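You operate a simulated robot arm through the tools that you are given. There is no shell and no other tool.

You run a simulated robot arm. Do the job below in one go: nothing can be reset, and whatever is moved stays where it is left.

## Task
Test the sander's red stop button, then leave the sander off.
Fine: START, push the red button in, twist the collar till it springs out, START again, then STOP.

The check looks at the end state, three seconds after you hand in, the way a careful person would. Anything else that was tipped, shoved, dropped, spilled or broken makes it a failure.

## Robot
A 7-joint arm with a fingered hand, fixed in place. Base frame: the origin is on the floor under the middle of its stand, x ahead of it, y to its left, z up. Units: mm, rad, N and s.
With the tool pointing down near the work surface it reaches from about 260 to 700 mm from the base axis. Its first joint turns from -2.897 to 2.897 rad. Payload 4 kg.
The tool frame sits at the grasp point between the pads (the TCP): z along the fingers, y along the line on which they close. The tips reach 26 mm beyond it. The gripper opens to 156 mm; its body begins 73 mm behind the TCP. The gripper is a hand of 4 fingers: y runs from the thumb to the fingers, the wrist lies at [0, 0, -239] in the tool frame, and closing takes about 1.5 s.
Orientation is that of the tool frame in the base frame, as a unit quaternion [x, y, z, w]. With the fingers straight down and closing along the base's y, the tool's x points along the base's -x, its y along +y and its z along -z.

## Interface
- The arm moves only by the tool apply_moves. Its argument "deltas" is a list of rows, each a list of 2 entries, a list of its own where there are three numbers: the shift along the tool's x, y, z in units of 300 mm (1.0 is 300 mm), then the turn, a rotation vector about the tool's x, y, z in units of 120 degrees (1.0 is 120 degrees). In form: [[[tx, ty, tz], [wx, wy, wz]], ...]. A call has 1 to 20 rows; each row is the pose to reach, as a shift and turn from the pose commanded when the call began, along the tool's axes at that moment. "claw" is the finger opening in mm, from 0 to 156, set as the call begins (left out, the last holds). A call with a number of a shift or a turn outside -1 to 1 is refused whole. Rows are played at 5 a second. More than 50 mm and 0.15 rad between two rows, or a gripper value outside its range, and nothing of the call is played. A pose out of reach is approached as far as the arm can. The call stops where the force on the tool passes 40 N (or 10 N more than at its start, if that is more) or the arm is blocked; 0.2 s more then pass. The fingers move at their own pace (about 72 mm/s each) and stop on an object; they squeeze with about 26 N. The grip force told is the motor's: it shows also when the fingers shut on nothing. Time passes only in rows, and 0.2 s behind the last, so rows that repeat a pose let the fingers close. The reply holds the time, the measured pose of the TCP, the force on the tool along the base axes, the opening and the grip force, in the units named above and with some noise, with the torque about the TCP (base axes, N m) and any sound that the robot's microphone picked up.
- Cameras (640 x 400 px; columns grow to the right, rows downward): "scene" is fixed at [400.8, 649, 1224.8]; the picture's right is [-1.00, 0.08, 0.00], its down [0.03, 0.39, -0.92] and it looks along [-0.07, -0.92, -0.39] (base axes); focal length 354 px, centre (320, 200). "wrist" rides on the gripper at [58, -58, -91] in the tool frame; the picture's right is [0.71, 0.71, 0.00], its down [-0.53, 0.53, -0.67] and it looks along [-0.47, 0.47, 0.74] (tool axes); focal length 265 px, centre (320, 200). There is no depth. A picture from a camera that has moved, and an enlarged one, comes with that camera's place and axes in the base frame and with its lens.
- camera(camera): a new picture of that camera. It takes no simulated time.
- grasp_type(shape): the hand has 4 fingers and takes this shape, open, in about a second: jaw (thumb against the fingers, like two jaws); tri (thumb and two fingers); tip (a fingertip pinch); poke (one finger out to press); point (the index stretched); flat (the hand flat); cup (the hand cupped); fist (a fist). The gripper value then closes the fingers along that shape, each until it touches; the sizes above hold for jaw. It gives what a move gives, with no picture.
- enlarge(camera, box): a new picture of the part [left, top, right, bottom] of that camera's present view, enlarged. It takes no simulated time.
- job_done(): hands the job in; it is judged then, once.

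Places have to be worked out from the pictures, the camera data and where the tool is seen. Open the gripper and draw the arm clear of the work before you hand the job in, unless the task says otherwise.

The tools are called after "Call:" as name(argument=value, ...) on one line, values as JSON. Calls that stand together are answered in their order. apply_moves: Moves the arm, as the interface text tells. Its arguments: {"type":"object","properties":{"deltas":{"type":"array","items":{"type":"array"}},"claw":{"type":"number"}},"required":["deltas"]} The other tools are called the same way: grasp_type (shape) gives the hand a shape; camera (camera) takes a picture; enlarge (camera, box) takes an enlarged picture of a part of a camera's view; job_done () hands the job in.

At the start:

```text
t: 0.0
position: [220.0, -431.0, 874.4]
ee_rot: [-0.001, 1.0, 0.0, 0.0]
contact_force: [0.1, 1.3, 1.4]
moment: [0.0, -0.01, 0.0]
width: 156.0
finger_force: 0.1
shape: jaw
```

scene: 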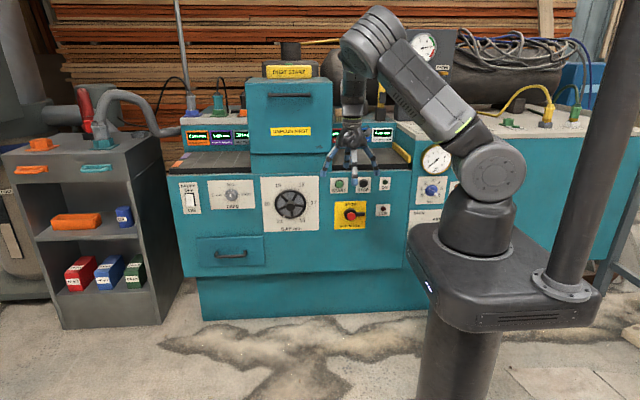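
wrist: 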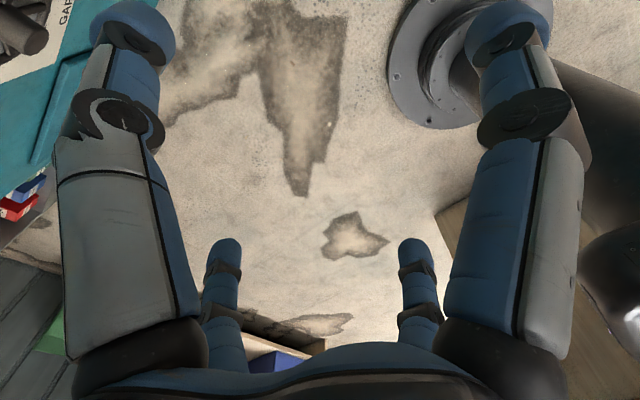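

I'll look more closely at the machine's front panel before moving anything.

Call:
enlarge(camera="scene", box=[300, 160, 420, 235])

Call:
enlarge(camera="scene", box=[170, 60, 460, 240])

```text
5.33 times, centred on (360, 198) of scene
camera zoom: at [400.8, 649.0, 1224.8], right [-1.0, 0.08, 0.0], down [0.03, 0.39, -0.92], along [-0.07, -0.92, -0.39], focal length 1891 px, centre (107, 213)
```

zoom: 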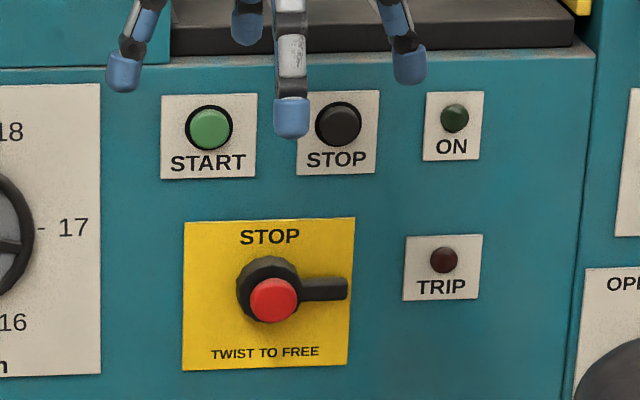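

```text
2.21 times, centred on (315, 150) of scene
camera zoom: at [400.8, 649.0, 1224.8], right [-1.0, 0.08, 0.0], down [0.03, 0.39, -0.92], along [-0.07, -0.92, -0.39], focal length 782 px, centre (331, 310)
```

zoom: 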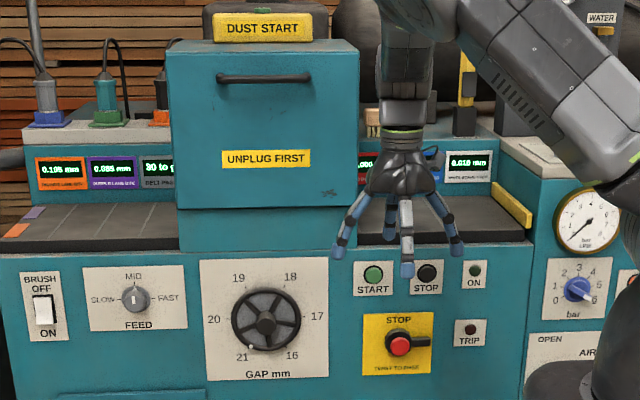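

The sander's panel faces +y below the table edge: START at about x 240, the red mushroom with its collar lever below it. I'll turn the tool to point at the panel (-y), going half way first so the wrist camera can see it.

Call:
apply_moves(deltas=[[[0, 0.03, 0], [0.068, 0, 0]], [[0, 0.06, 0], [0.136, 0, 0]], [[0, 0.09, 0], [0.204, 0, 0]], [[0, 0.12, 0], [0.272, 0, 0]], [[0, 0.15, 0], [0.34, 0, 0]]])

Call:
camera(camera="wrist")

Call:
camera(camera="scene")

```text
t: 1.2
position: [220.5, -385.6, 874.3]
ee_rot: [0.001, 0.936, -0.351, 0.0]
contact_force: [0.2, 0.6, 0.5]
moment: [-0.01, -0.02, 0.0]
width: 156.0
finger_force: 0.1
shape: jaw
```

```text
taken
camera wrist: at [162.4, -368.8, 980.3], right [-0.71, 0.53, -0.46], down [0.53, 0.84, 0.16], along [0.47, -0.13, -0.87], focal length 265 px, centre (320, 200)
```

wrist: 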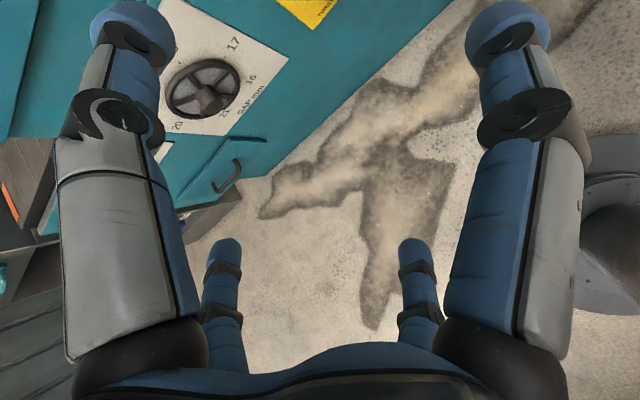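

```text
taken
```

scene: 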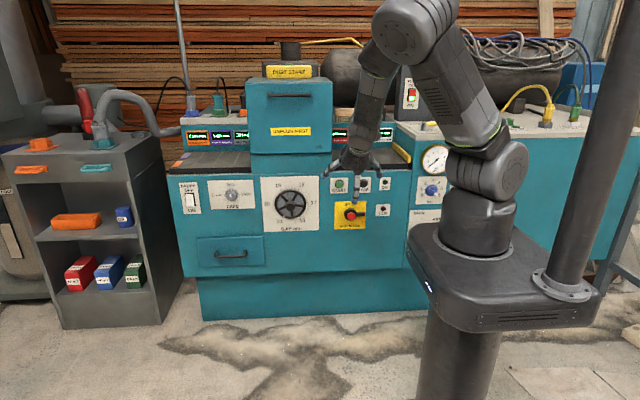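

Triangulating the GAP handwheel from both cameras puts its hub near y = -695, so the panel is around y ≈ -710; START is about (219, -710, 718) and the red button about (165, -690, 578). I finish turning the tool to point horizontally at the panel.

Call:
apply_moves(deltas=[[[0, 0, 0], [0.0683, 0, 0]], [[0, 0, 0], [0.1367, 0, 0]], [[0, 0, 0], [0.205, 0, 0]], [[0, 0, 0], [0.2733, 0, 0]], [[0, 0, 0], [0.3417, 0, 0]], [[0, 0, 0], [0.41, 0, 0]]])

Call:
grasp_type(shape="poke")

Call:
camera(camera="wrist")

Call:
camera(camera="scene")

```text
t: 2.6
position: [220.9, -387.0, 874.0]
ee_rot: [0.001, -0.705, 0.709, -0.002]
contact_force: [0.2, -0.1, -0.2]
moment: [-0.02, -0.01, 0.01]
width: 155.8
finger_force: 0.1
shape: jaw
out of reach, approached as far as the arm can: row 3, 4
```

```text
t: 3.5
position: [221.1, -384.8, 874.7]
ee_rot: [0.0, -0.706, 0.708, 0.0]
contact_force: [-0.5, -1.1, -0.5]
moment: [0.02, 0.01, -0.03]
width: 0.1
finger_force: 0.0
shape: poke
```

```text
taken
camera wrist: at [162.6, -294.3, 931.4], right [-0.71, 0.0, -0.71], down [0.53, 0.67, -0.53], along [0.47, -0.74, -0.47], focal length 265 px, centre (320, 200)
```

wrist: 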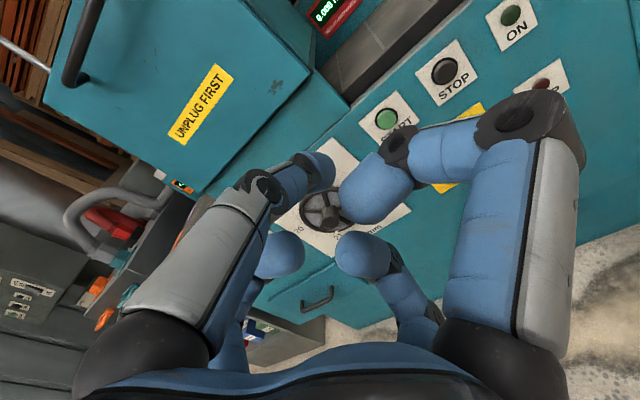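

```text
taken
```

scene: 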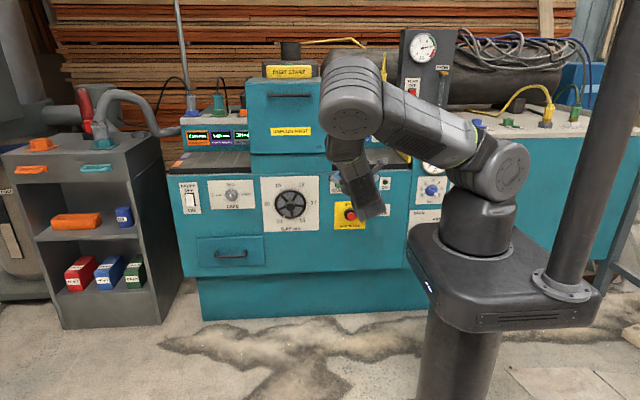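

The wrist view shows the four fingers have folded for "poke", but it isn't clear which fingertip leads. I'll enlarge both views.

Call:
enlarge(camera="wrist", box=[160, 80, 620, 367])

Call:
enlarge(camera="scene", box=[300, 150, 420, 225])

```text
1.39 times, centred on (390, 224) of wrist
camera zoom: at [162.6, -294.3, 931.4], right [-0.71, 0.0, -0.71], down [0.53, 0.67, -0.53], along [0.47, -0.74, -0.47], focal length 369 px, centre (223, 167)
```

zoom: 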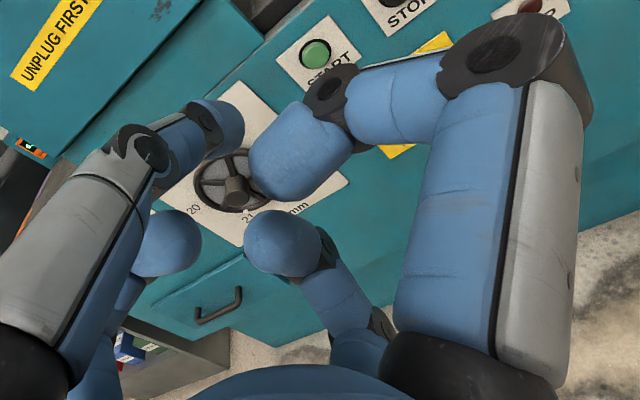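

```text
5.33 times, centred on (360, 188) of scene
camera zoom: at [400.8, 649.0, 1224.8], right [-1.0, 0.08, 0.0], down [0.03, 0.39, -0.92], along [-0.07, -0.92, -0.39], focal length 1891 px, centre (107, 267)
```

zoom: 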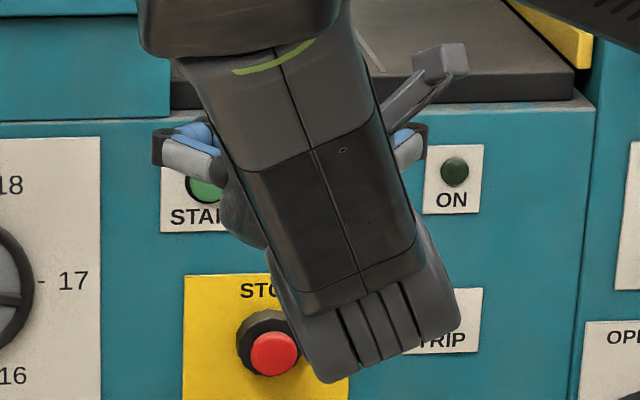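

Fitting both views: START cap is at about (219, -708, 718) and STOP at about (118, -708, 718); the leading poke fingertip sits on the tool axis, roughly 36 mm ahead of the TCP, with the others curled behind. I'll move down and forward to a stand-off in front of START.

Call:
apply_moves(deltas=[[[0.001, 0.13, 0.0], [0, 0, 0]], [[0.003, 0.26, 0.05], [0, 0, 0]], [[0.005, 0.39, 0.15], [0, 0, 0]], [[0.007, 0.48, 0.27], [0, 0, 0]], [[0.007, 0.52, 0.4], [0, 0, 0]], [[0.007, 0.52, 0.52], [0, 0, 0]], [[0.007, 0.52, 0.62], [0, 0, 0]], [[0.007, 0.52, 0.7], [0, 0, 0]], [[0.007, 0.52, 0.717], [0, 0, 0]]])

Call:
camera(camera="wrist")

Call:
camera(camera="scene")

```text
t: 5.5
position: [218.3, -600.4, 716.9]
ee_rot: [0.0, 0.708, -0.707, 0.0]
contact_force: [0.2, 0.6, 0.3]
moment: [-0.02, -0.01, 0.0]
width: 0.0
finger_force: 0.1
shape: poke
```

```text
taken
camera wrist: at [160.9, -508.2, 774.9], right [-0.71, 0.0, -0.71], down [0.53, 0.67, -0.53], along [0.47, -0.74, -0.47], focal length 265 px, centre (320, 200)
```

wrist: 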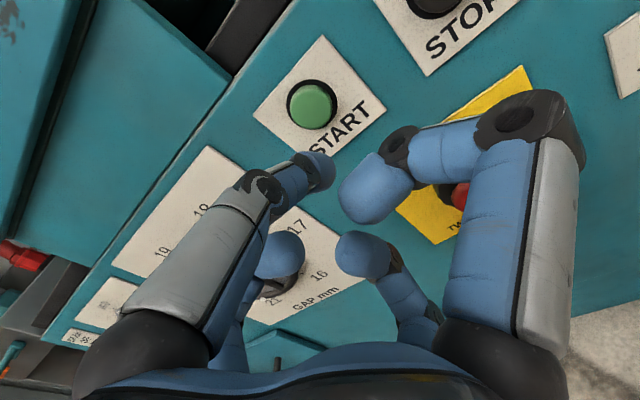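

```text
taken
```

scene: 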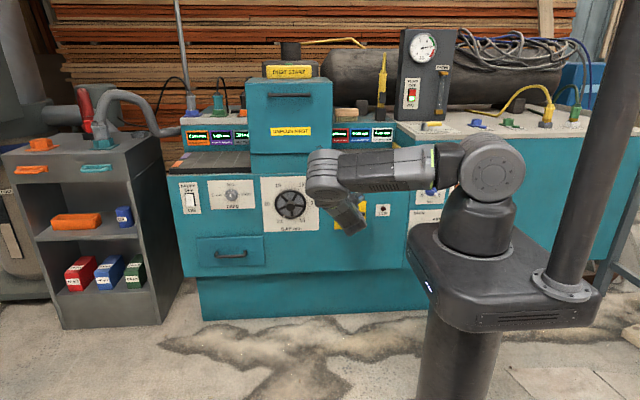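

The button in this view fits START at about (221, -708, 720). I'll zoom in on the leading fingertip to measure where it lies relative to the tool axis.

Call:
enlarge(camera="wrist", box=[220, 70, 420, 195])

Call:
enlarge(camera="wrist", box=[380, 50, 620, 250])

```text
3.20 times, centred on (320, 132) of wrist
camera zoom: at [160.9, -508.2, 774.9], right [-0.71, 0.0, -0.71], down [0.53, 0.67, -0.53], along [0.47, -0.74, -0.47], focal length 849 px, centre (320, 416)
```

zoom: 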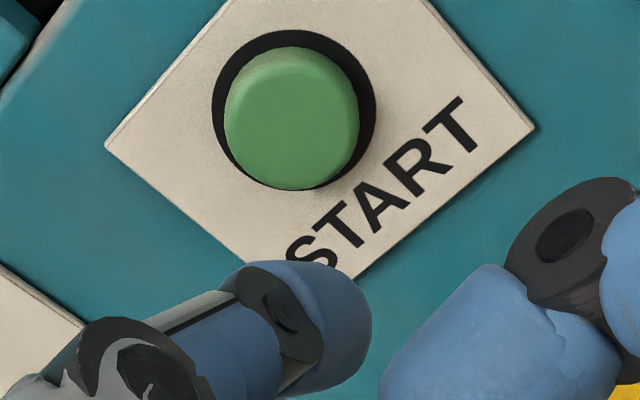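

```text
2.00 times, centred on (500, 150) of wrist
camera zoom: at [160.9, -508.2, 774.9], right [-0.71, 0.0, -0.71], down [0.53, 0.67, -0.53], along [0.47, -0.74, -0.47], focal length 531 px, centre (-40, 300)
```

zoom: 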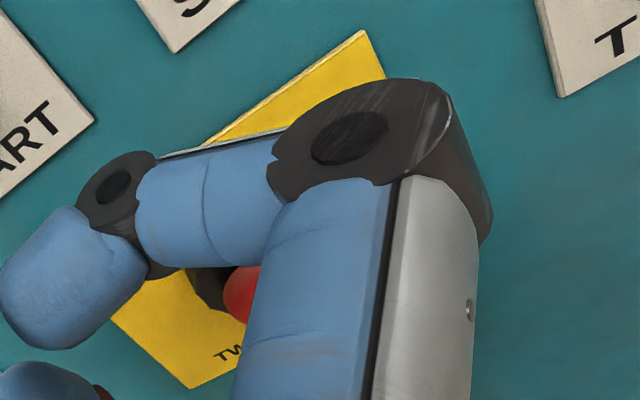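

The thumb is the poking finger: its front lies about 37 mm ahead of the TCP and about 4 mm toward tool +y, and the other three tips are about 50 mm further back. I'll align the tip with START and close in to about 10 mm short, then creep.

Call:
apply_moves(deltas=[[[-0.007, -0.02, 0.06], [0, 0, 0]], [[-0.007, -0.02, 0.12], [0, 0, 0]], [[-0.007, -0.02, 0.15], [0, 0, 0]], [[-0.007, -0.02, 0.17], [0, 0, 0]], [[-0.007, -0.02, 0.18], [0, 0, 0]]])

Call:
camera(camera="wrist")

```text
t: 6.7
position: [221.4, -654.4, 724.4]
ee_rot: [-0.001, -0.707, 0.708, 0.0]
contact_force: [0.0, 0.8, -0.2]
moment: [0.0, -0.02, -0.02]
width: 0.0
finger_force: 0.0
shape: poke
```

```text
taken
camera wrist: at [163.0, -562.8, 781.7], right [-0.71, 0.0, -0.71], down [0.53, 0.67, -0.53], along [0.47, -0.74, -0.47], focal length 265 px, centre (320, 200)
```

wrist: 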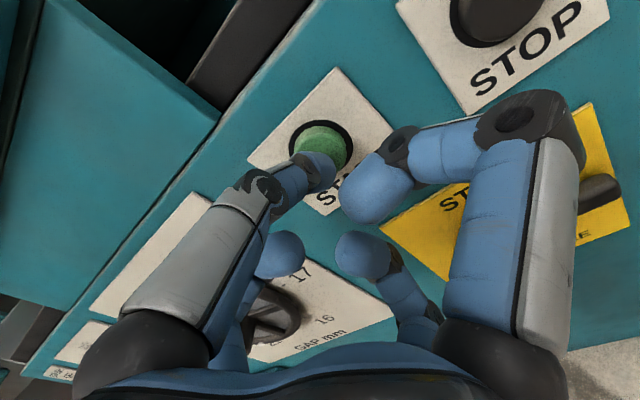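

The tip now sits right in front of the green cap with a small gap and no contact force. I'll creep forward in about 2 mm rows and watch for a click or force.

Call:
apply_moves(deltas=[[[0, 0, 0.008], [0, 0, 0]], [[0, 0, 0.016], [0, 0, 0]], [[0, 0, 0.024], [0, 0, 0]], [[0, 0, 0.032], [0, 0, 0]], [[0, 0, 0.04], [0, 0, 0]]])

Call:
enlarge(camera="wrist", box=[220, 70, 420, 195])

Call:
enlarge(camera="scene", box=[300, 150, 420, 225])

```text
t: 7.9
position: [220.7, -665.2, 724.1]
ee_rot: [-0.001, 0.708, -0.707, 0.001]
contact_force: [0.4, 10.8, 2.7]
moment: [-0.07, 0.01, 0.02]
width: 0.0
finger_force: 0.1
shape: poke
heard: click
```

```text
3.20 times, centred on (320, 132) of wrist
camera zoom: at [163.2, -574.0, 781.1], right [-0.71, 0.0, -0.71], down [0.53, 0.67, -0.53], along [0.47, -0.74, -0.47], focal length 849 px, centre (320, 416)
```

zoom: 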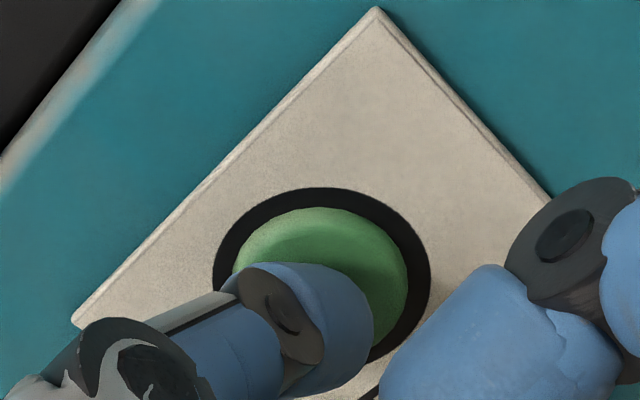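

```text
5.33 times, centred on (360, 188) of scene
camera zoom: at [400.8, 649.0, 1224.8], right [-1.0, 0.08, 0.0], down [0.03, 0.39, -0.92], along [-0.07, -0.92, -0.39], focal length 1891 px, centre (107, 267)
```

zoom: 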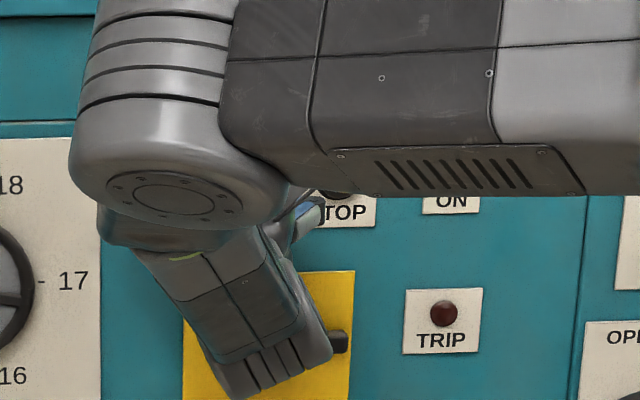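

A click with ~11 N on the tip: START was pressed. I'll back off and move the hand aside/back so I can see the ON lamp.

Call:
apply_moves(deltas=[[[0, 0, -0.05], [0, 0, 0]], [[0, 0, -0.15], [0, 0, 0]], [[0, 0, -0.25], [0, 0, 0]]])

Call:
camera(camera="wrist")

Call:
camera(camera="scene")

```text
t: 8.7
position: [220.7, -589.4, 725.8]
ee_rot: [0.0, -0.706, 0.708, 0.0]
contact_force: [0.4, -0.4, 0.2]
moment: [0.02, -0.02, 0.01]
width: 0.0
finger_force: 0.0
shape: poke
```

```text
taken
camera wrist: at [162.6, -497.9, 782.0], right [-0.71, 0.0, -0.71], down [0.53, 0.67, -0.53], along [0.47, -0.74, -0.47], focal length 265 px, centre (320, 200)
```

wrist: 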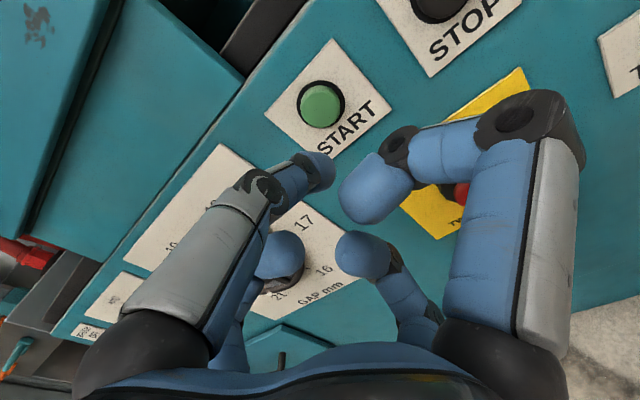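

```text
taken
```

scene: 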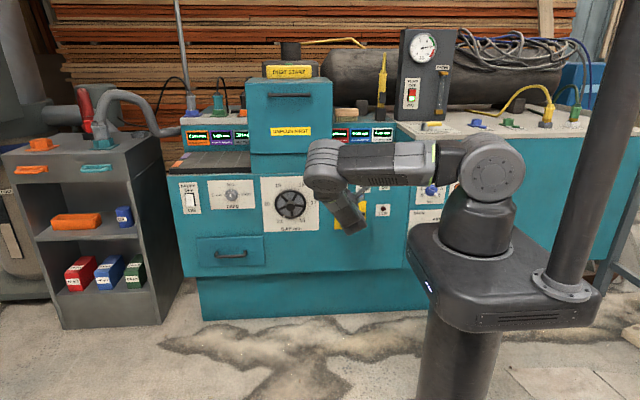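

START cap is back out, but the forearm hides the ON lamp from the scene camera. I'll move down in front of the red button (about x 167, z 582), which should also unblock the ON lamp.

Call:
apply_moves(deltas=[[[0.03, 0.08, -0.03], [0, 0, 0]], [[0.06, 0.16, -0.03], [0, 0, 0]], [[0.09, 0.24, -0.03], [0, 0, 0]], [[0.12, 0.32, -0.03], [0, 0, 0]], [[0.15, 0.4, -0.03], [0, 0, 0]], [[0.179, 0.48, -0.03], [0, 0, 0]]])

Call:
camera(camera="wrist")

Call:
camera(camera="scene")

Call:
enlarge(camera="scene", box=[300, 150, 420, 225])

```text
t: 10.1
position: [167.2, -582.5, 581.0]
ee_rot: [0.0, -0.707, 0.707, 0.0]
contact_force: [-0.4, -0.7, 0.6]
moment: [0.0, -0.02, 0.0]
width: 0.0
finger_force: 0.0
shape: poke
```

```text
taken
camera wrist: at [108.9, -490.6, 637.6], right [-0.71, 0.0, -0.71], down [0.53, 0.67, -0.53], along [0.47, -0.74, -0.47], focal length 265 px, centre (320, 200)
```

wrist: 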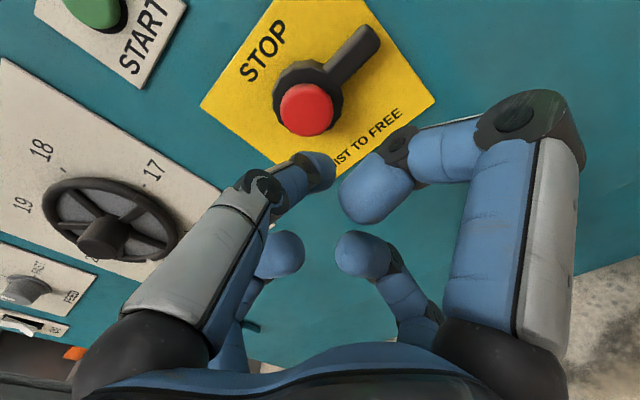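

```text
taken
```

scene: 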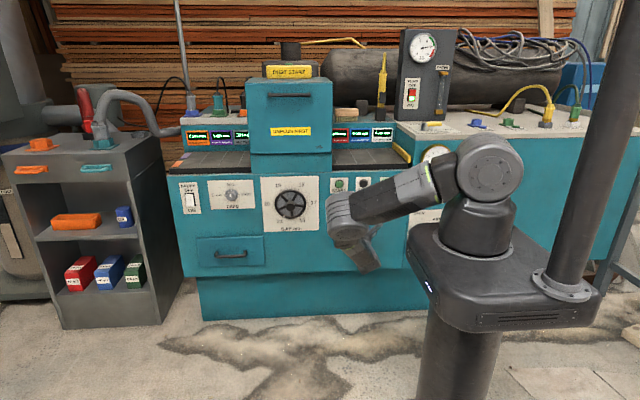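

```text
5.33 times, centred on (360, 188) of scene
camera zoom: at [400.8, 649.0, 1224.8], right [-1.0, 0.08, 0.0], down [0.03, 0.39, -0.92], along [-0.07, -0.92, -0.39], focal length 1891 px, centre (107, 267)
```

zoom: 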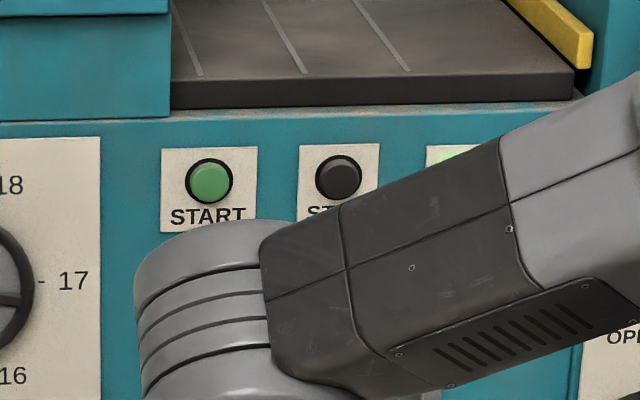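

A green glow is now visible on the ON plate, so the sander is running. I'll zoom the wrist view on the red button and collar to locate it and look for a twist arrow.

Call:
enlarge(camera="wrist", box=[200, 10, 440, 160])

Call:
enlarge(camera="scene", box=[370, 150, 410, 200])

```text
2.67 times, centred on (320, 85) of wrist
camera zoom: at [108.9, -490.6, 637.6], right [-0.71, 0.0, -0.71], down [0.53, 0.67, -0.53], along [0.47, -0.74, -0.47], focal length 708 px, centre (320, 507)
```

zoom: 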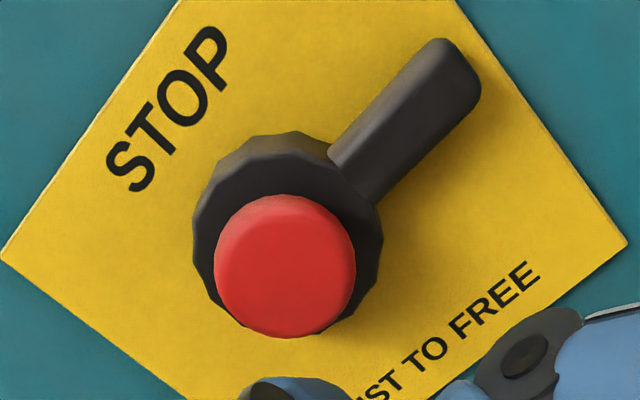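

```text
8.00 times, centred on (390, 175) of scene
camera zoom: at [400.8, 649.0, 1224.8], right [-1.0, 0.08, 0.0], down [0.03, 0.39, -0.92], along [-0.07, -0.92, -0.39], focal length 2836 px, centre (-240, 400)
```

zoom: 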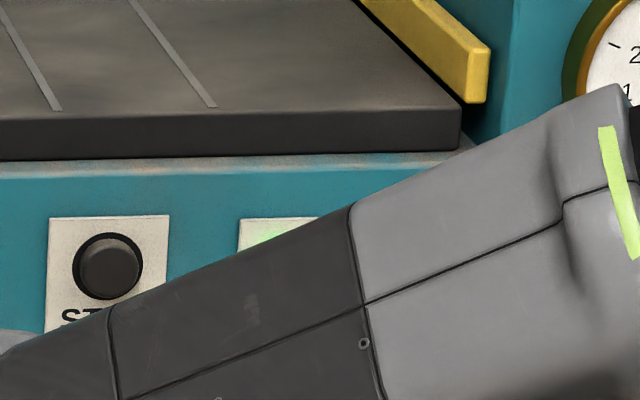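

The ON lamp glows, so the motor is on. The red cap is at about (169, -670, 589), 38 mm across, and the collar lever runs toward -x to about x 107 at z 588. I align the thumb tip with the cap and close in to about 12 mm away.

Call:
apply_moves(deltas=[[[-0.007, -0.037, 0.04], [0, 0, 0]], [[-0.007, -0.037, 0.08], [0, 0, 0]], [[-0.007, -0.037, 0.118], [0, 0, 0]]])

Call:
enlarge(camera="wrist", box=[200, 60, 440, 210])

```text
t: 10.9
position: [168.6, -618.4, 591.9]
ee_rot: [0.0, 0.707, -0.707, 0.0]
contact_force: [0.8, -0.9, 0.4]
moment: [-0.01, 0.01, 0.03]
width: 0.1
finger_force: 0.1
shape: poke
```

```text
2.67 times, centred on (320, 135) of wrist
camera zoom: at [110.8, -527.1, 649.5], right [-0.71, 0.0, -0.71], down [0.53, 0.67, -0.53], along [0.47, -0.74, -0.47], focal length 708 px, centre (320, 373)
```

zoom: 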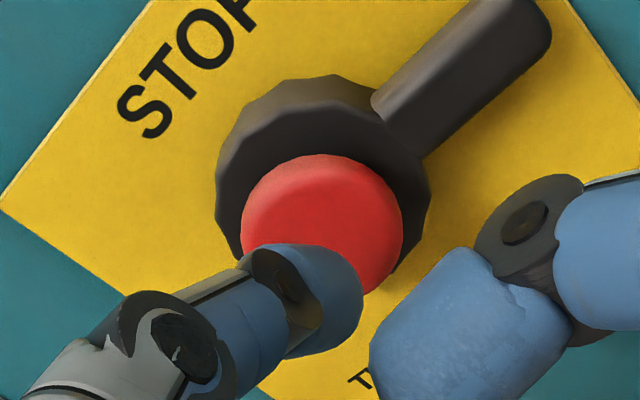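

The tip is centred on the cap within a few mm. Now I creep in to press it, about 2.4 mm per row.

Call:
apply_moves(deltas=[[[0, 0, 0.01], [0, 0, 0]], [[0, 0, 0.02], [0, 0, 0]], [[0, 0, 0.03], [0, 0, 0]], [[0, 0, 0.038], [0, 0, 0]], [[0, 0, 0.046], [0, 0, 0]], [[0, 0, 0.054], [0, 0, 0]], [[0, 0, 0.062], [0, 0, 0]]])

Call:
enlarge(camera="wrist", box=[200, 60, 440, 210])

Call:
enlarge(camera="scene", box=[370, 150, 410, 200])

```text
t: 12.5
position: [167.9, -637.1, 591.1]
ee_rot: [0.0, -0.706, 0.708, 0.0]
contact_force: [0.9, 1.3, 0.6]
moment: [0.01, -0.01, 0.01]
width: 0.0
finger_force: 0.0
shape: poke
```

```text
2.67 times, centred on (320, 135) of wrist
camera zoom: at [110.8, -545.2, 648.7], right [-0.71, 0.0, -0.71], down [0.53, 0.67, -0.53], along [0.47, -0.74, -0.47], focal length 708 px, centre (320, 373)
```

zoom: 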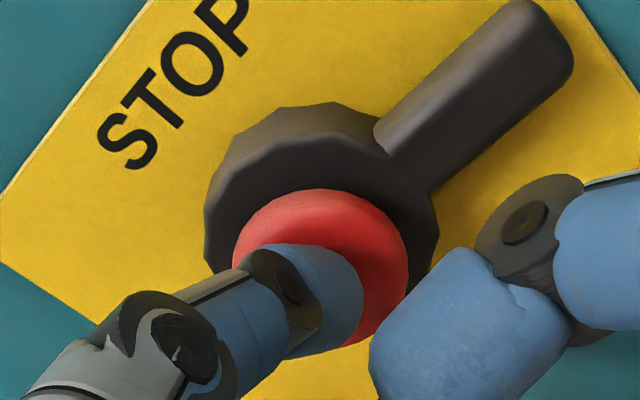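

```text
8.00 times, centred on (390, 175) of scene
camera zoom: at [400.8, 649.0, 1224.8], right [-1.0, 0.08, 0.0], down [0.03, 0.39, -0.92], along [-0.07, -0.92, -0.39], focal length 2836 px, centre (-240, 400)
```

zoom: 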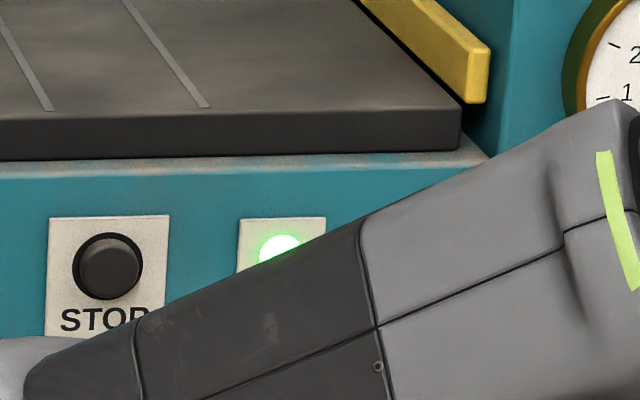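

The ON lamp is clearly lit and there's no contact with the cap yet. I continue creeping.

Call:
apply_moves(deltas=[[[0, 0, 0.008], [0, 0, 0]], [[0, 0, 0.016], [0, 0, 0]], [[0, 0, 0.024], [0, 0, 0]], [[0, 0, 0.032], [0, 0, 0]]])

Call:
enlarge(camera="wrist", box=[200, 60, 440, 210])

Call:
enlarge(camera="scene", box=[370, 150, 410, 200])

```text
t: 13.5
position: [168.2, -644.2, 592.2]
ee_rot: [0.001, -0.706, 0.708, -0.001]
contact_force: [0.4, 37.7, 12.4]
moment: [-0.17, -0.02, 0.03]
width: 0.0
finger_force: 0.0
shape: poke
```

```text
2.67 times, centred on (320, 135) of wrist
camera zoom: at [111.2, -553.7, 649.3], right [-0.71, 0.0, -0.71], down [0.53, 0.67, -0.53], along [0.47, -0.74, -0.47], focal length 708 px, centre (320, 373)
```

zoom: 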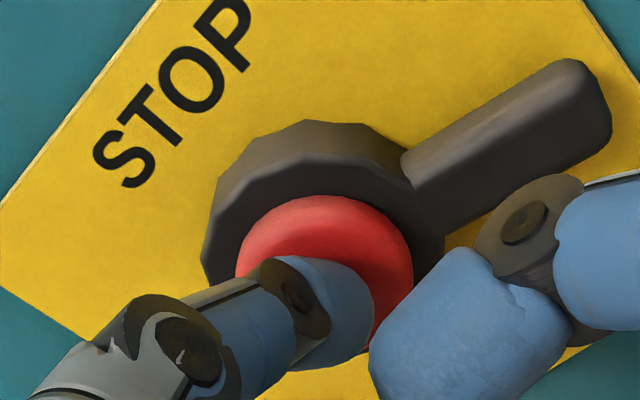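

```text
8.00 times, centred on (390, 175) of scene
camera zoom: at [400.8, 649.0, 1224.8], right [-1.0, 0.08, 0.0], down [0.03, 0.39, -0.92], along [-0.07, -0.92, -0.39], focal length 2836 px, centre (-240, 400)
```

zoom: 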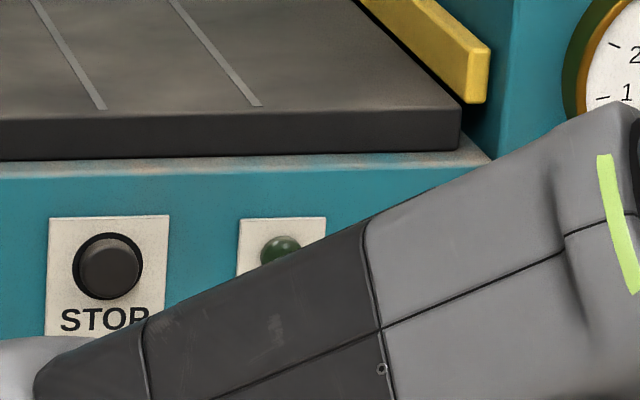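

The ON lamp went dark at ~38 N, so the red button tripped the sander. I back off straight to see whether the cap stays latched in and where the collar lever sits.

Call:
apply_moves(deltas=[[[0, 0, -0.03], [0, 0, 0]], [[0, 0, -0.08], [0, 0, 0]], [[0, 0, -0.16], [0, 0, 0]], [[0, 0, -0.21], [0, 0, 0]]])

Call:
enlarge(camera="wrist", box=[200, 10, 440, 160])

Call:
camera(camera="scene")

Call:
enlarge(camera="scene", box=[300, 150, 420, 225])

```text
t: 14.5
position: [170.2, -583.3, 591.4]
ee_rot: [0.0, -0.706, 0.708, 0.001]
contact_force: [0.5, 0.5, 0.8]
moment: [0.01, -0.03, -0.04]
width: 0.1
finger_force: 0.1
shape: poke
```

```text
2.67 times, centred on (320, 85) of wrist
camera zoom: at [112.5, -491.0, 649.1], right [-0.71, 0.0, -0.71], down [0.53, 0.67, -0.53], along [0.47, -0.74, -0.47], focal length 708 px, centre (320, 507)
```

zoom: 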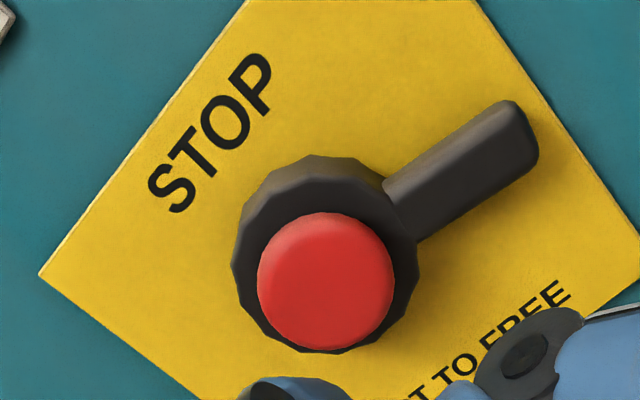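

```text
taken
```

scene: 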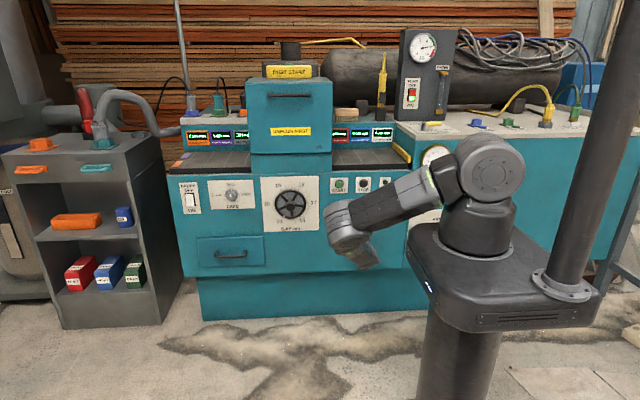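

```text
5.33 times, centred on (360, 188) of scene
camera zoom: at [400.8, 649.0, 1224.8], right [-1.0, 0.08, 0.0], down [0.03, 0.39, -0.92], along [-0.07, -0.92, -0.39], focal length 1891 px, centre (107, 267)
```

zoom: 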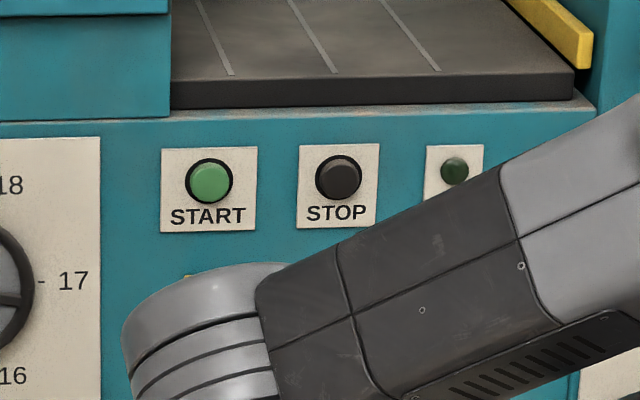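

The ON lamp stays dark and the cap sits about 4 mm deeper, so it is latched. The collar lever now points about 14° below horizontal, ending near (110, 576). I'll bring the thumb tip above the lever's outer part to push it clockwise (down), first lining up from a stand-off.

Call:
apply_moves(deltas=[[[0.08, -0.036, 0.0], [0, 0, 0]], [[0.161, -0.072, 0.04], [0, 0, 0]], [[0.161, -0.072, 0.12], [0, 0, 0]], [[0.161, -0.072, 0.18], [0, 0, 0]], [[0.161, -0.072, 0.22], [0, 0, 0]]])

Call:
camera(camera="wrist")

Call:
enlarge(camera="wrist", box=[200, 90, 440, 240])

```text
t: 15.7
position: [121.2, -650.2, 611.7]
ee_rot: [0.001, 0.707, -0.707, 0.0]
contact_force: [0.3, -0.7, 1.0]
moment: [-0.03, 0.0, 0.04]
width: 0.2
finger_force: 0.1
shape: poke
```

```text
taken
camera wrist: at [63.1, -558.7, 669.1], right [-0.71, 0.0, -0.71], down [0.53, 0.67, -0.53], along [0.47, -0.74, -0.47], focal length 265 px, centre (320, 200)
```

wrist: 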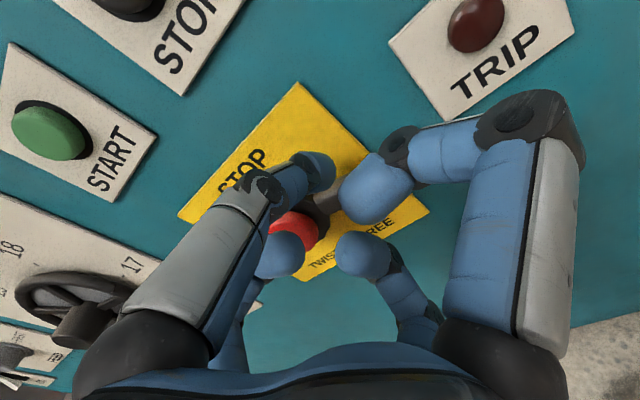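

```text
2.67 times, centred on (320, 165) of wrist
camera zoom: at [63.1, -558.7, 669.1], right [-0.71, 0.0, -0.71], down [0.53, 0.67, -0.53], along [0.47, -0.74, -0.47], focal length 708 px, centre (320, 293)
```

zoom: 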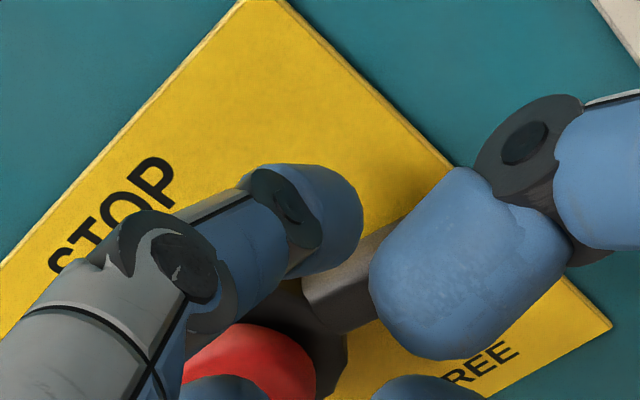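

The thumb tip sits just above the lever (grey bar visible under it), still free of contact. I move 9 mm further in so it overlaps the lever depth, then descend in small rows.

Call:
apply_moves(deltas=[[[0, 0, 0.015], [0, 0, 0]], [[0, 0, 0.03], [0, 0, 0]], [[0, 0.01, 0.03], [0, 0, 0]], [[0, 0.02, 0.03], [0, 0, 0]], [[0, 0.03, 0.03], [0, 0, 0]], [[0, 0.04, 0.03], [0, 0, 0]]])

Call:
enlarge(camera="wrist", box=[200, 90, 440, 240])

```text
t: 17.1
position: [120.4, -658.5, 599.4]
ee_rot: [-0.001, -0.707, 0.708, 0.0]
contact_force: [0.6, 0.5, -0.6]
moment: [0.01, 0.03, 0.06]
width: 0.0
finger_force: 0.1
shape: poke
```

```text
2.67 times, centred on (320, 165) of wrist
camera zoom: at [63.3, -566.3, 658.1], right [-0.71, 0.0, -0.71], down [0.53, 0.67, -0.53], along [0.47, -0.74, -0.47], focal length 708 px, centre (320, 293)
```

zoom: 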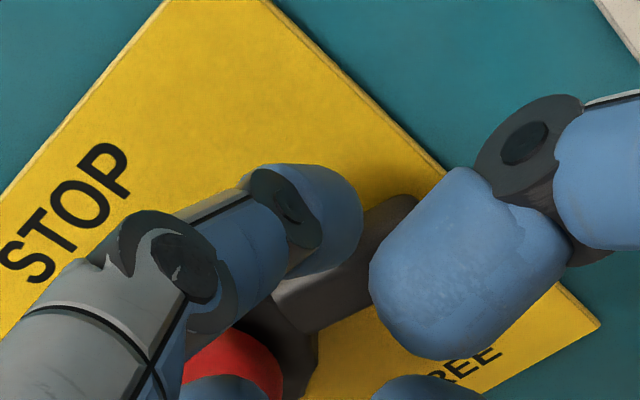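

No contact yet; the tip is right at the lever's upper edge. I continue descending in small rows.

Call:
apply_moves(deltas=[[[0, 0.01, 0], [0, 0, 0]], [[0, 0.02, 0], [0, 0, 0]], [[0, 0.03, 0], [0, 0, 0]]])

Call:
enlarge(camera="wrist", box=[200, 90, 440, 240])

```text
t: 17.9
position: [120.9, -658.0, 591.3]
ee_rot: [0.0, -0.707, 0.707, 0.0]
contact_force: [0.1, 0.3, 0.1]
moment: [0.03, -0.03, 0.0]
width: 0.0
finger_force: 0.0
shape: poke
```

```text
2.67 times, centred on (320, 165) of wrist
camera zoom: at [63.5, -566.4, 648.9], right [-0.71, 0.0, -0.71], down [0.53, 0.67, -0.53], along [0.47, -0.74, -0.47], focal length 708 px, centre (320, 293)
```

zoom: 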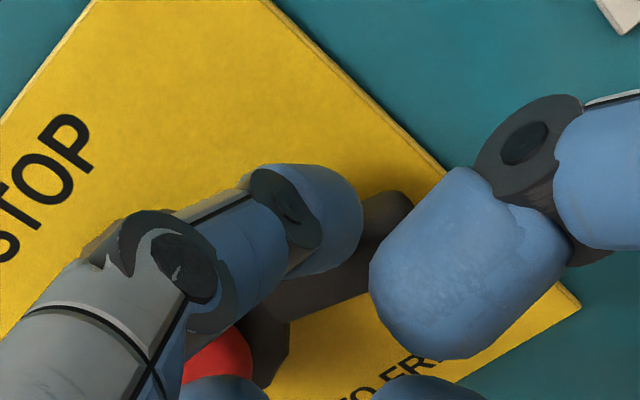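

Still no contact, so the tip may be passing in front of the lever rather than against its top. I'll zoom in on this spot before moving any deeper.

Call:
enlarge(camera="wrist", box=[280, 130, 376, 190])

Call:
camera(camera="scene")

```text
6.67 times, centred on (328, 160) of wrist
camera zoom: at [63.5, -566.4, 648.9], right [-0.71, 0.0, -0.71], down [0.53, 0.67, -0.53], along [0.47, -0.74, -0.47], focal length 1769 px, centre (267, 467)
```

zoom: 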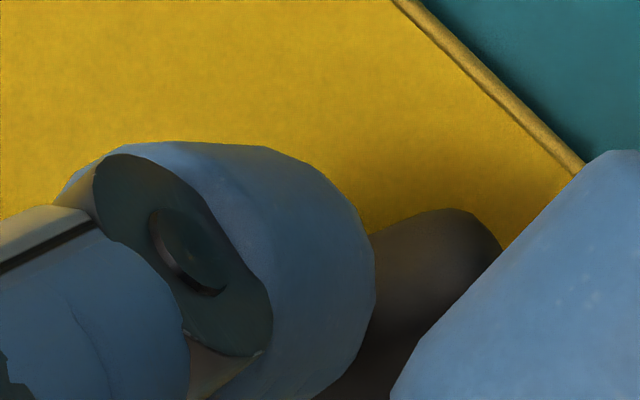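

```text
taken
```

scene: 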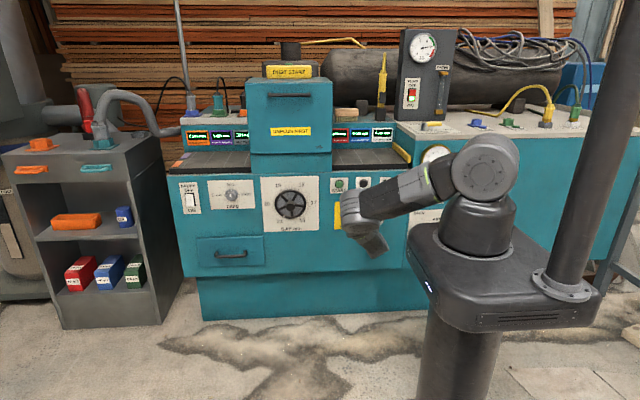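

The thumb tip is passing in front of the lever (occluding it with zero force), so the lever is shallower than assumed. I'll go back up clear of it and creep toward the plate in ~1.5 mm rows to find the plate depth.

Call:
apply_moves(deltas=[[[0, -0.035, 0], [0, 0, 0]], [[0, -0.07, 0], [0, 0, 0]], [[0, -0.085, 0], [0, 0, 0]], [[0, -0.085, 0.006], [0, 0, 0]], [[0, -0.085, 0.012], [0, 0, 0]], [[0, -0.085, 0.018], [0, 0, 0]], [[0, -0.085, 0.022], [0, 0, 0]]])

Call:
enlarge(camera="wrist", box=[200, 90, 440, 240])

```text
t: 19.5
position: [121.8, -664.7, 615.8]
ee_rot: [0.0, -0.707, 0.707, -0.001]
contact_force: [0.0, 0.4, 0.7]
moment: [-0.01, 0.01, 0.03]
width: 0.3
finger_force: 0.1
shape: poke
```

```text
2.67 times, centred on (320, 165) of wrist
camera zoom: at [62.9, -573.5, 674.4], right [-0.71, 0.0, -0.71], down [0.53, 0.67, -0.53], along [0.47, -0.74, -0.47], focal length 708 px, centre (320, 293)
```

zoom: 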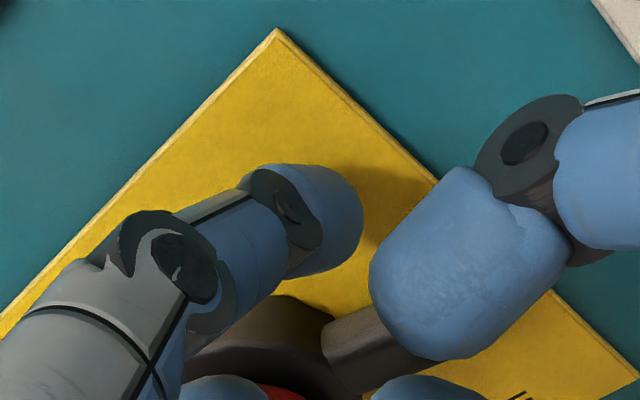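

Still free; the tip's shadow shows a gap to the plate. I creep on toward the plate.

Call:
apply_moves(deltas=[[[0, 0, 0.005], [0, 0, 0]], [[0, 0, 0.01], [0, 0, 0]], [[0, 0, 0.015], [0, 0, 0]]])

Call:
enlarge(camera="wrist", box=[200, 90, 440, 240])

```text
t: 20.3
position: [120.6, -669.2, 617.7]
ee_rot: [-0.001, -0.707, 0.707, 0.0]
contact_force: [-0.3, -0.3, -0.1]
moment: [0.02, 0.03, 0.01]
width: 0.1
finger_force: 0.0
shape: poke
```

```text
2.67 times, centred on (320, 165) of wrist
camera zoom: at [62.5, -577.4, 675.4], right [-0.71, 0.0, -0.71], down [0.53, 0.67, -0.53], along [0.47, -0.74, -0.47], focal length 708 px, centre (320, 293)
```

zoom: 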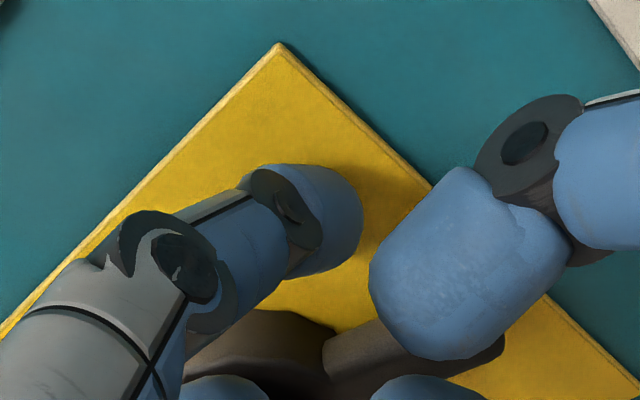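

The plate is deeper than thought, and at this depth the neighbouring curled fingertip would come close to the red cap. I'll back away and try the "point" shape, which may give a longer, cleaner single finger.

Call:
apply_moves(deltas=[[[0, 0, -0.1], [0, 0, 0]], [[0, 0, -0.2], [0, 0, 0]], [[0, 0, -0.3], [0, 0, 0]]])

Call:
grasp_type(shape="point")

Call:
camera(camera="wrist")

Call:
enlarge(camera="scene", box=[300, 160, 420, 280])

```text
t: 21.1
position: [121.1, -578.6, 616.8]
ee_rot: [0.0, -0.706, 0.708, 0.0]
contact_force: [0.3, 0.3, -0.7]
moment: [-0.01, -0.04, -0.01]
width: 0.0
finger_force: 0.1
shape: poke
```

```text
t: 22.0
position: [121.1, -579.1, 615.5]
ee_rot: [0.0, 0.707, -0.707, 0.0]
contact_force: [-0.5, -0.4, -0.2]
moment: [0.06, -0.02, 0.0]
width: 150.1
finger_force: 0.1
shape: point
```

```text
taken
camera wrist: at [63.1, -486.7, 673.3], right [-0.71, 0.0, -0.71], down [0.53, 0.67, -0.53], along [0.47, -0.74, -0.47], focal length 265 px, centre (320, 200)
```

wrist: 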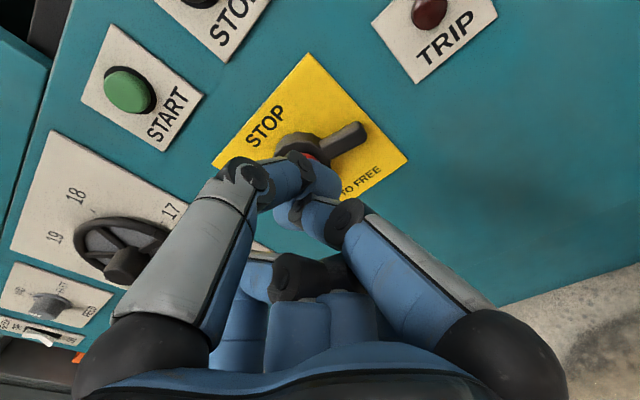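

```text
3.33 times, centred on (360, 220) of scene
camera zoom: at [400.8, 649.0, 1224.8], right [-1.0, 0.08, 0.0], down [0.03, 0.39, -0.92], along [-0.07, -0.92, -0.39], focal length 1182 px, centre (187, 133)
```

zoom: 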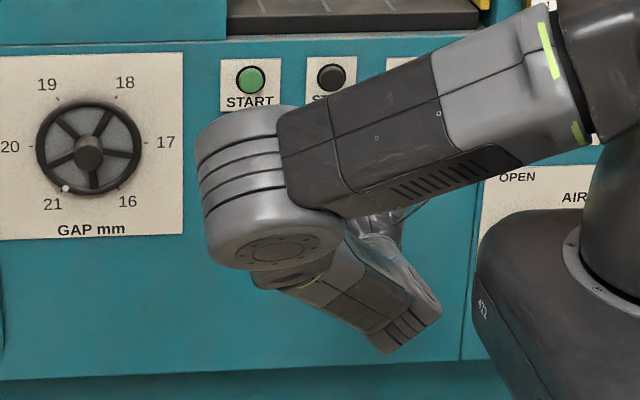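

The picture may show the fingers mid-motion (width reads 150). I'll hold the pose for a moment and look again.

Call:
apply_moves(deltas=[[[0, 0, 0], [0, 0, 0]], [[0, 0, 0], [0, 0, 0]], [[0, 0, 0], [0, 0, 0]]])

Call:
camera(camera="wrist")

Call:
enlarge(camera="wrist", box=[160, 80, 480, 360])

```text
t: 22.8
position: [120.9, -578.6, 615.5]
ee_rot: [0.0, 0.707, -0.707, 0.0]
contact_force: [0.2, 0.7, 0.4]
moment: [-0.01, 0.01, 0.03]
width: 150.1
finger_force: 0.0
shape: point
```

```text
taken
camera wrist: at [63.1, -486.5, 673.3], right [-0.71, 0.0, -0.71], down [0.53, 0.67, -0.53], along [0.47, -0.74, -0.47], focal length 265 px, centre (320, 200)
```

wrist: 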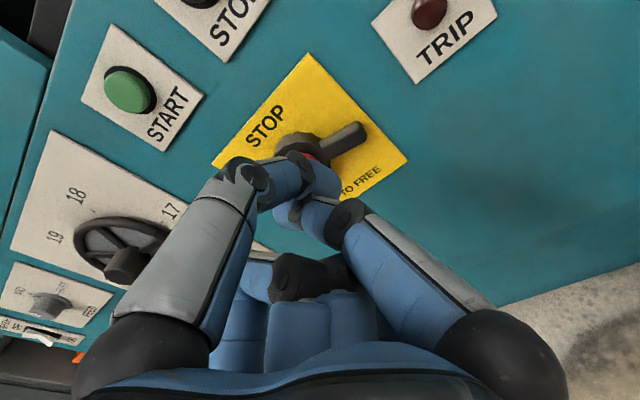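

```text
1.43 times, centred on (320, 220) of wrist
camera zoom: at [63.1, -486.5, 673.3], right [-0.71, 0.0, -0.71], down [0.53, 0.67, -0.53], along [0.47, -0.74, -0.47], focal length 379 px, centre (320, 171)
```

zoom: 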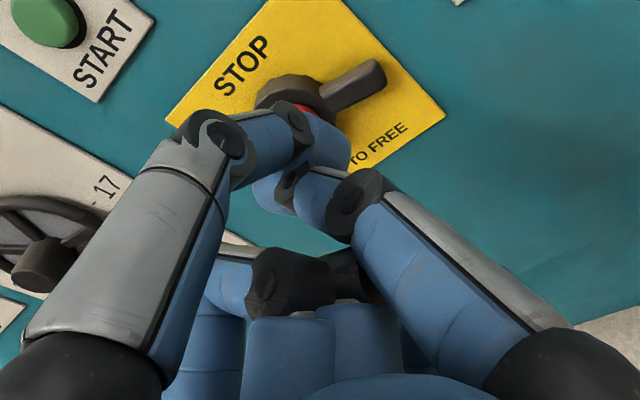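

"Point" isn't better: two fingers just fold across the axis. A better plan is the open jaw shape: the four fingers stand around the collar without touching the cap, and rolling the tool about its axis lets one finger push the lever sideways. I'll set jaw, partly close it and move in line with the button to see where the tips stand.

Call:
grasp_type(shape="jaw")

Call:
apply_moves(deltas=[[[-0.04, 0.02, 0], [0, 0, 0]], [[-0.08, 0.04, 0], [0, 0, 0]], [[-0.12, 0.06, 0], [0, 0, 0]], [[-0.16, 0.083, 0], [0, 0, 0]], [[-0.16, 0.083, 0], [0, 0, 0]], [[-0.16, 0.083, 0], [0, 0, 0]]], claw=95)

Call:
camera(camera="wrist")

```text
t: 23.7
position: [121.2, -578.1, 616.5]
ee_rot: [0.0, -0.707, 0.707, 0.0]
contact_force: [-0.2, 0.6, -0.5]
moment: [-0.01, -0.01, 0.03]
width: 156.1
finger_force: 0.1
shape: jaw
```

```text
t: 25.1
position: [168.1, -578.8, 593.6]
ee_rot: [0.0, -0.707, 0.707, 0.001]
contact_force: [-0.6, 0.7, 0.4]
moment: [0.0, -0.02, 0.0]
width: 95.3
finger_force: 0.0
shape: jaw
```

```text
taken
camera wrist: at [110.6, -488.0, 650.5], right [-0.71, 0.0, -0.71], down [0.53, 0.67, -0.53], along [0.47, -0.74, -0.47], focal length 265 px, centre (320, 200)
```

wrist: 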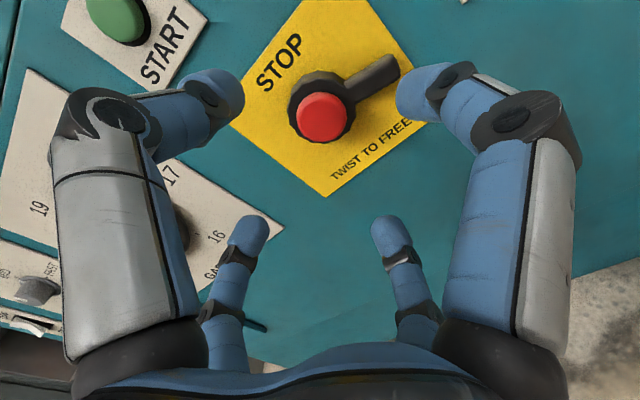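

The jaw fingers stand evenly around the axis at about 50–60 mm radius with tips reaching ~38 mm ahead of the TCP. I'll close to 80 mm, centre on the collar axis (169.5, 590), and roll 31° counter-clockwise (seen from the front) so the lever will sit midway between two fingers.

Call:
apply_moves(deltas=[[[-0.004, 0.011, 0], [0, 0, -0.066]], [[-0.004, 0.011, 0], [0, 0, -0.131]], [[-0.004, 0.011, 0], [0, 0, -0.197]], [[-0.004, 0.011, 0], [0, 0, -0.2625]], [[-0.004, 0.011, 0], [0, 0, -0.2625]]], claw=80)

Call:
camera(camera="wrist")

```text
t: 26.3
position: [169.4, -577.9, 588.7]
ee_rot: [0.192, -0.68, 0.681, 0.193]
contact_force: [-0.4, 0.4, -0.5]
moment: [0.03, -0.04, 0.0]
width: 80.8
finger_force: 0.0
shape: jaw
```

```text
taken
camera wrist: at [150.7, -487.7, 668.6], right [-0.97, 0.0, -0.23], down [0.17, 0.67, -0.72], along [0.16, -0.74, -0.65], focal length 265 px, centre (320, 200)
```

wrist: 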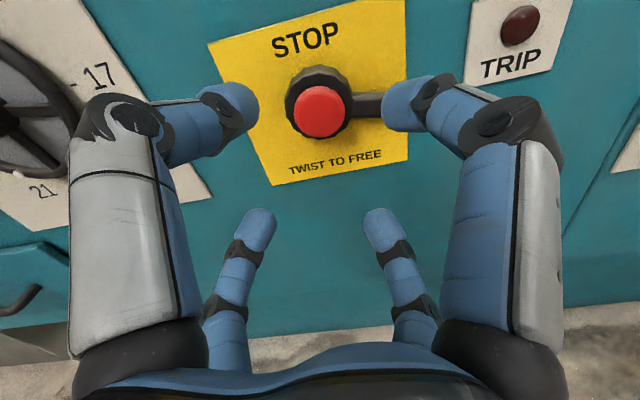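

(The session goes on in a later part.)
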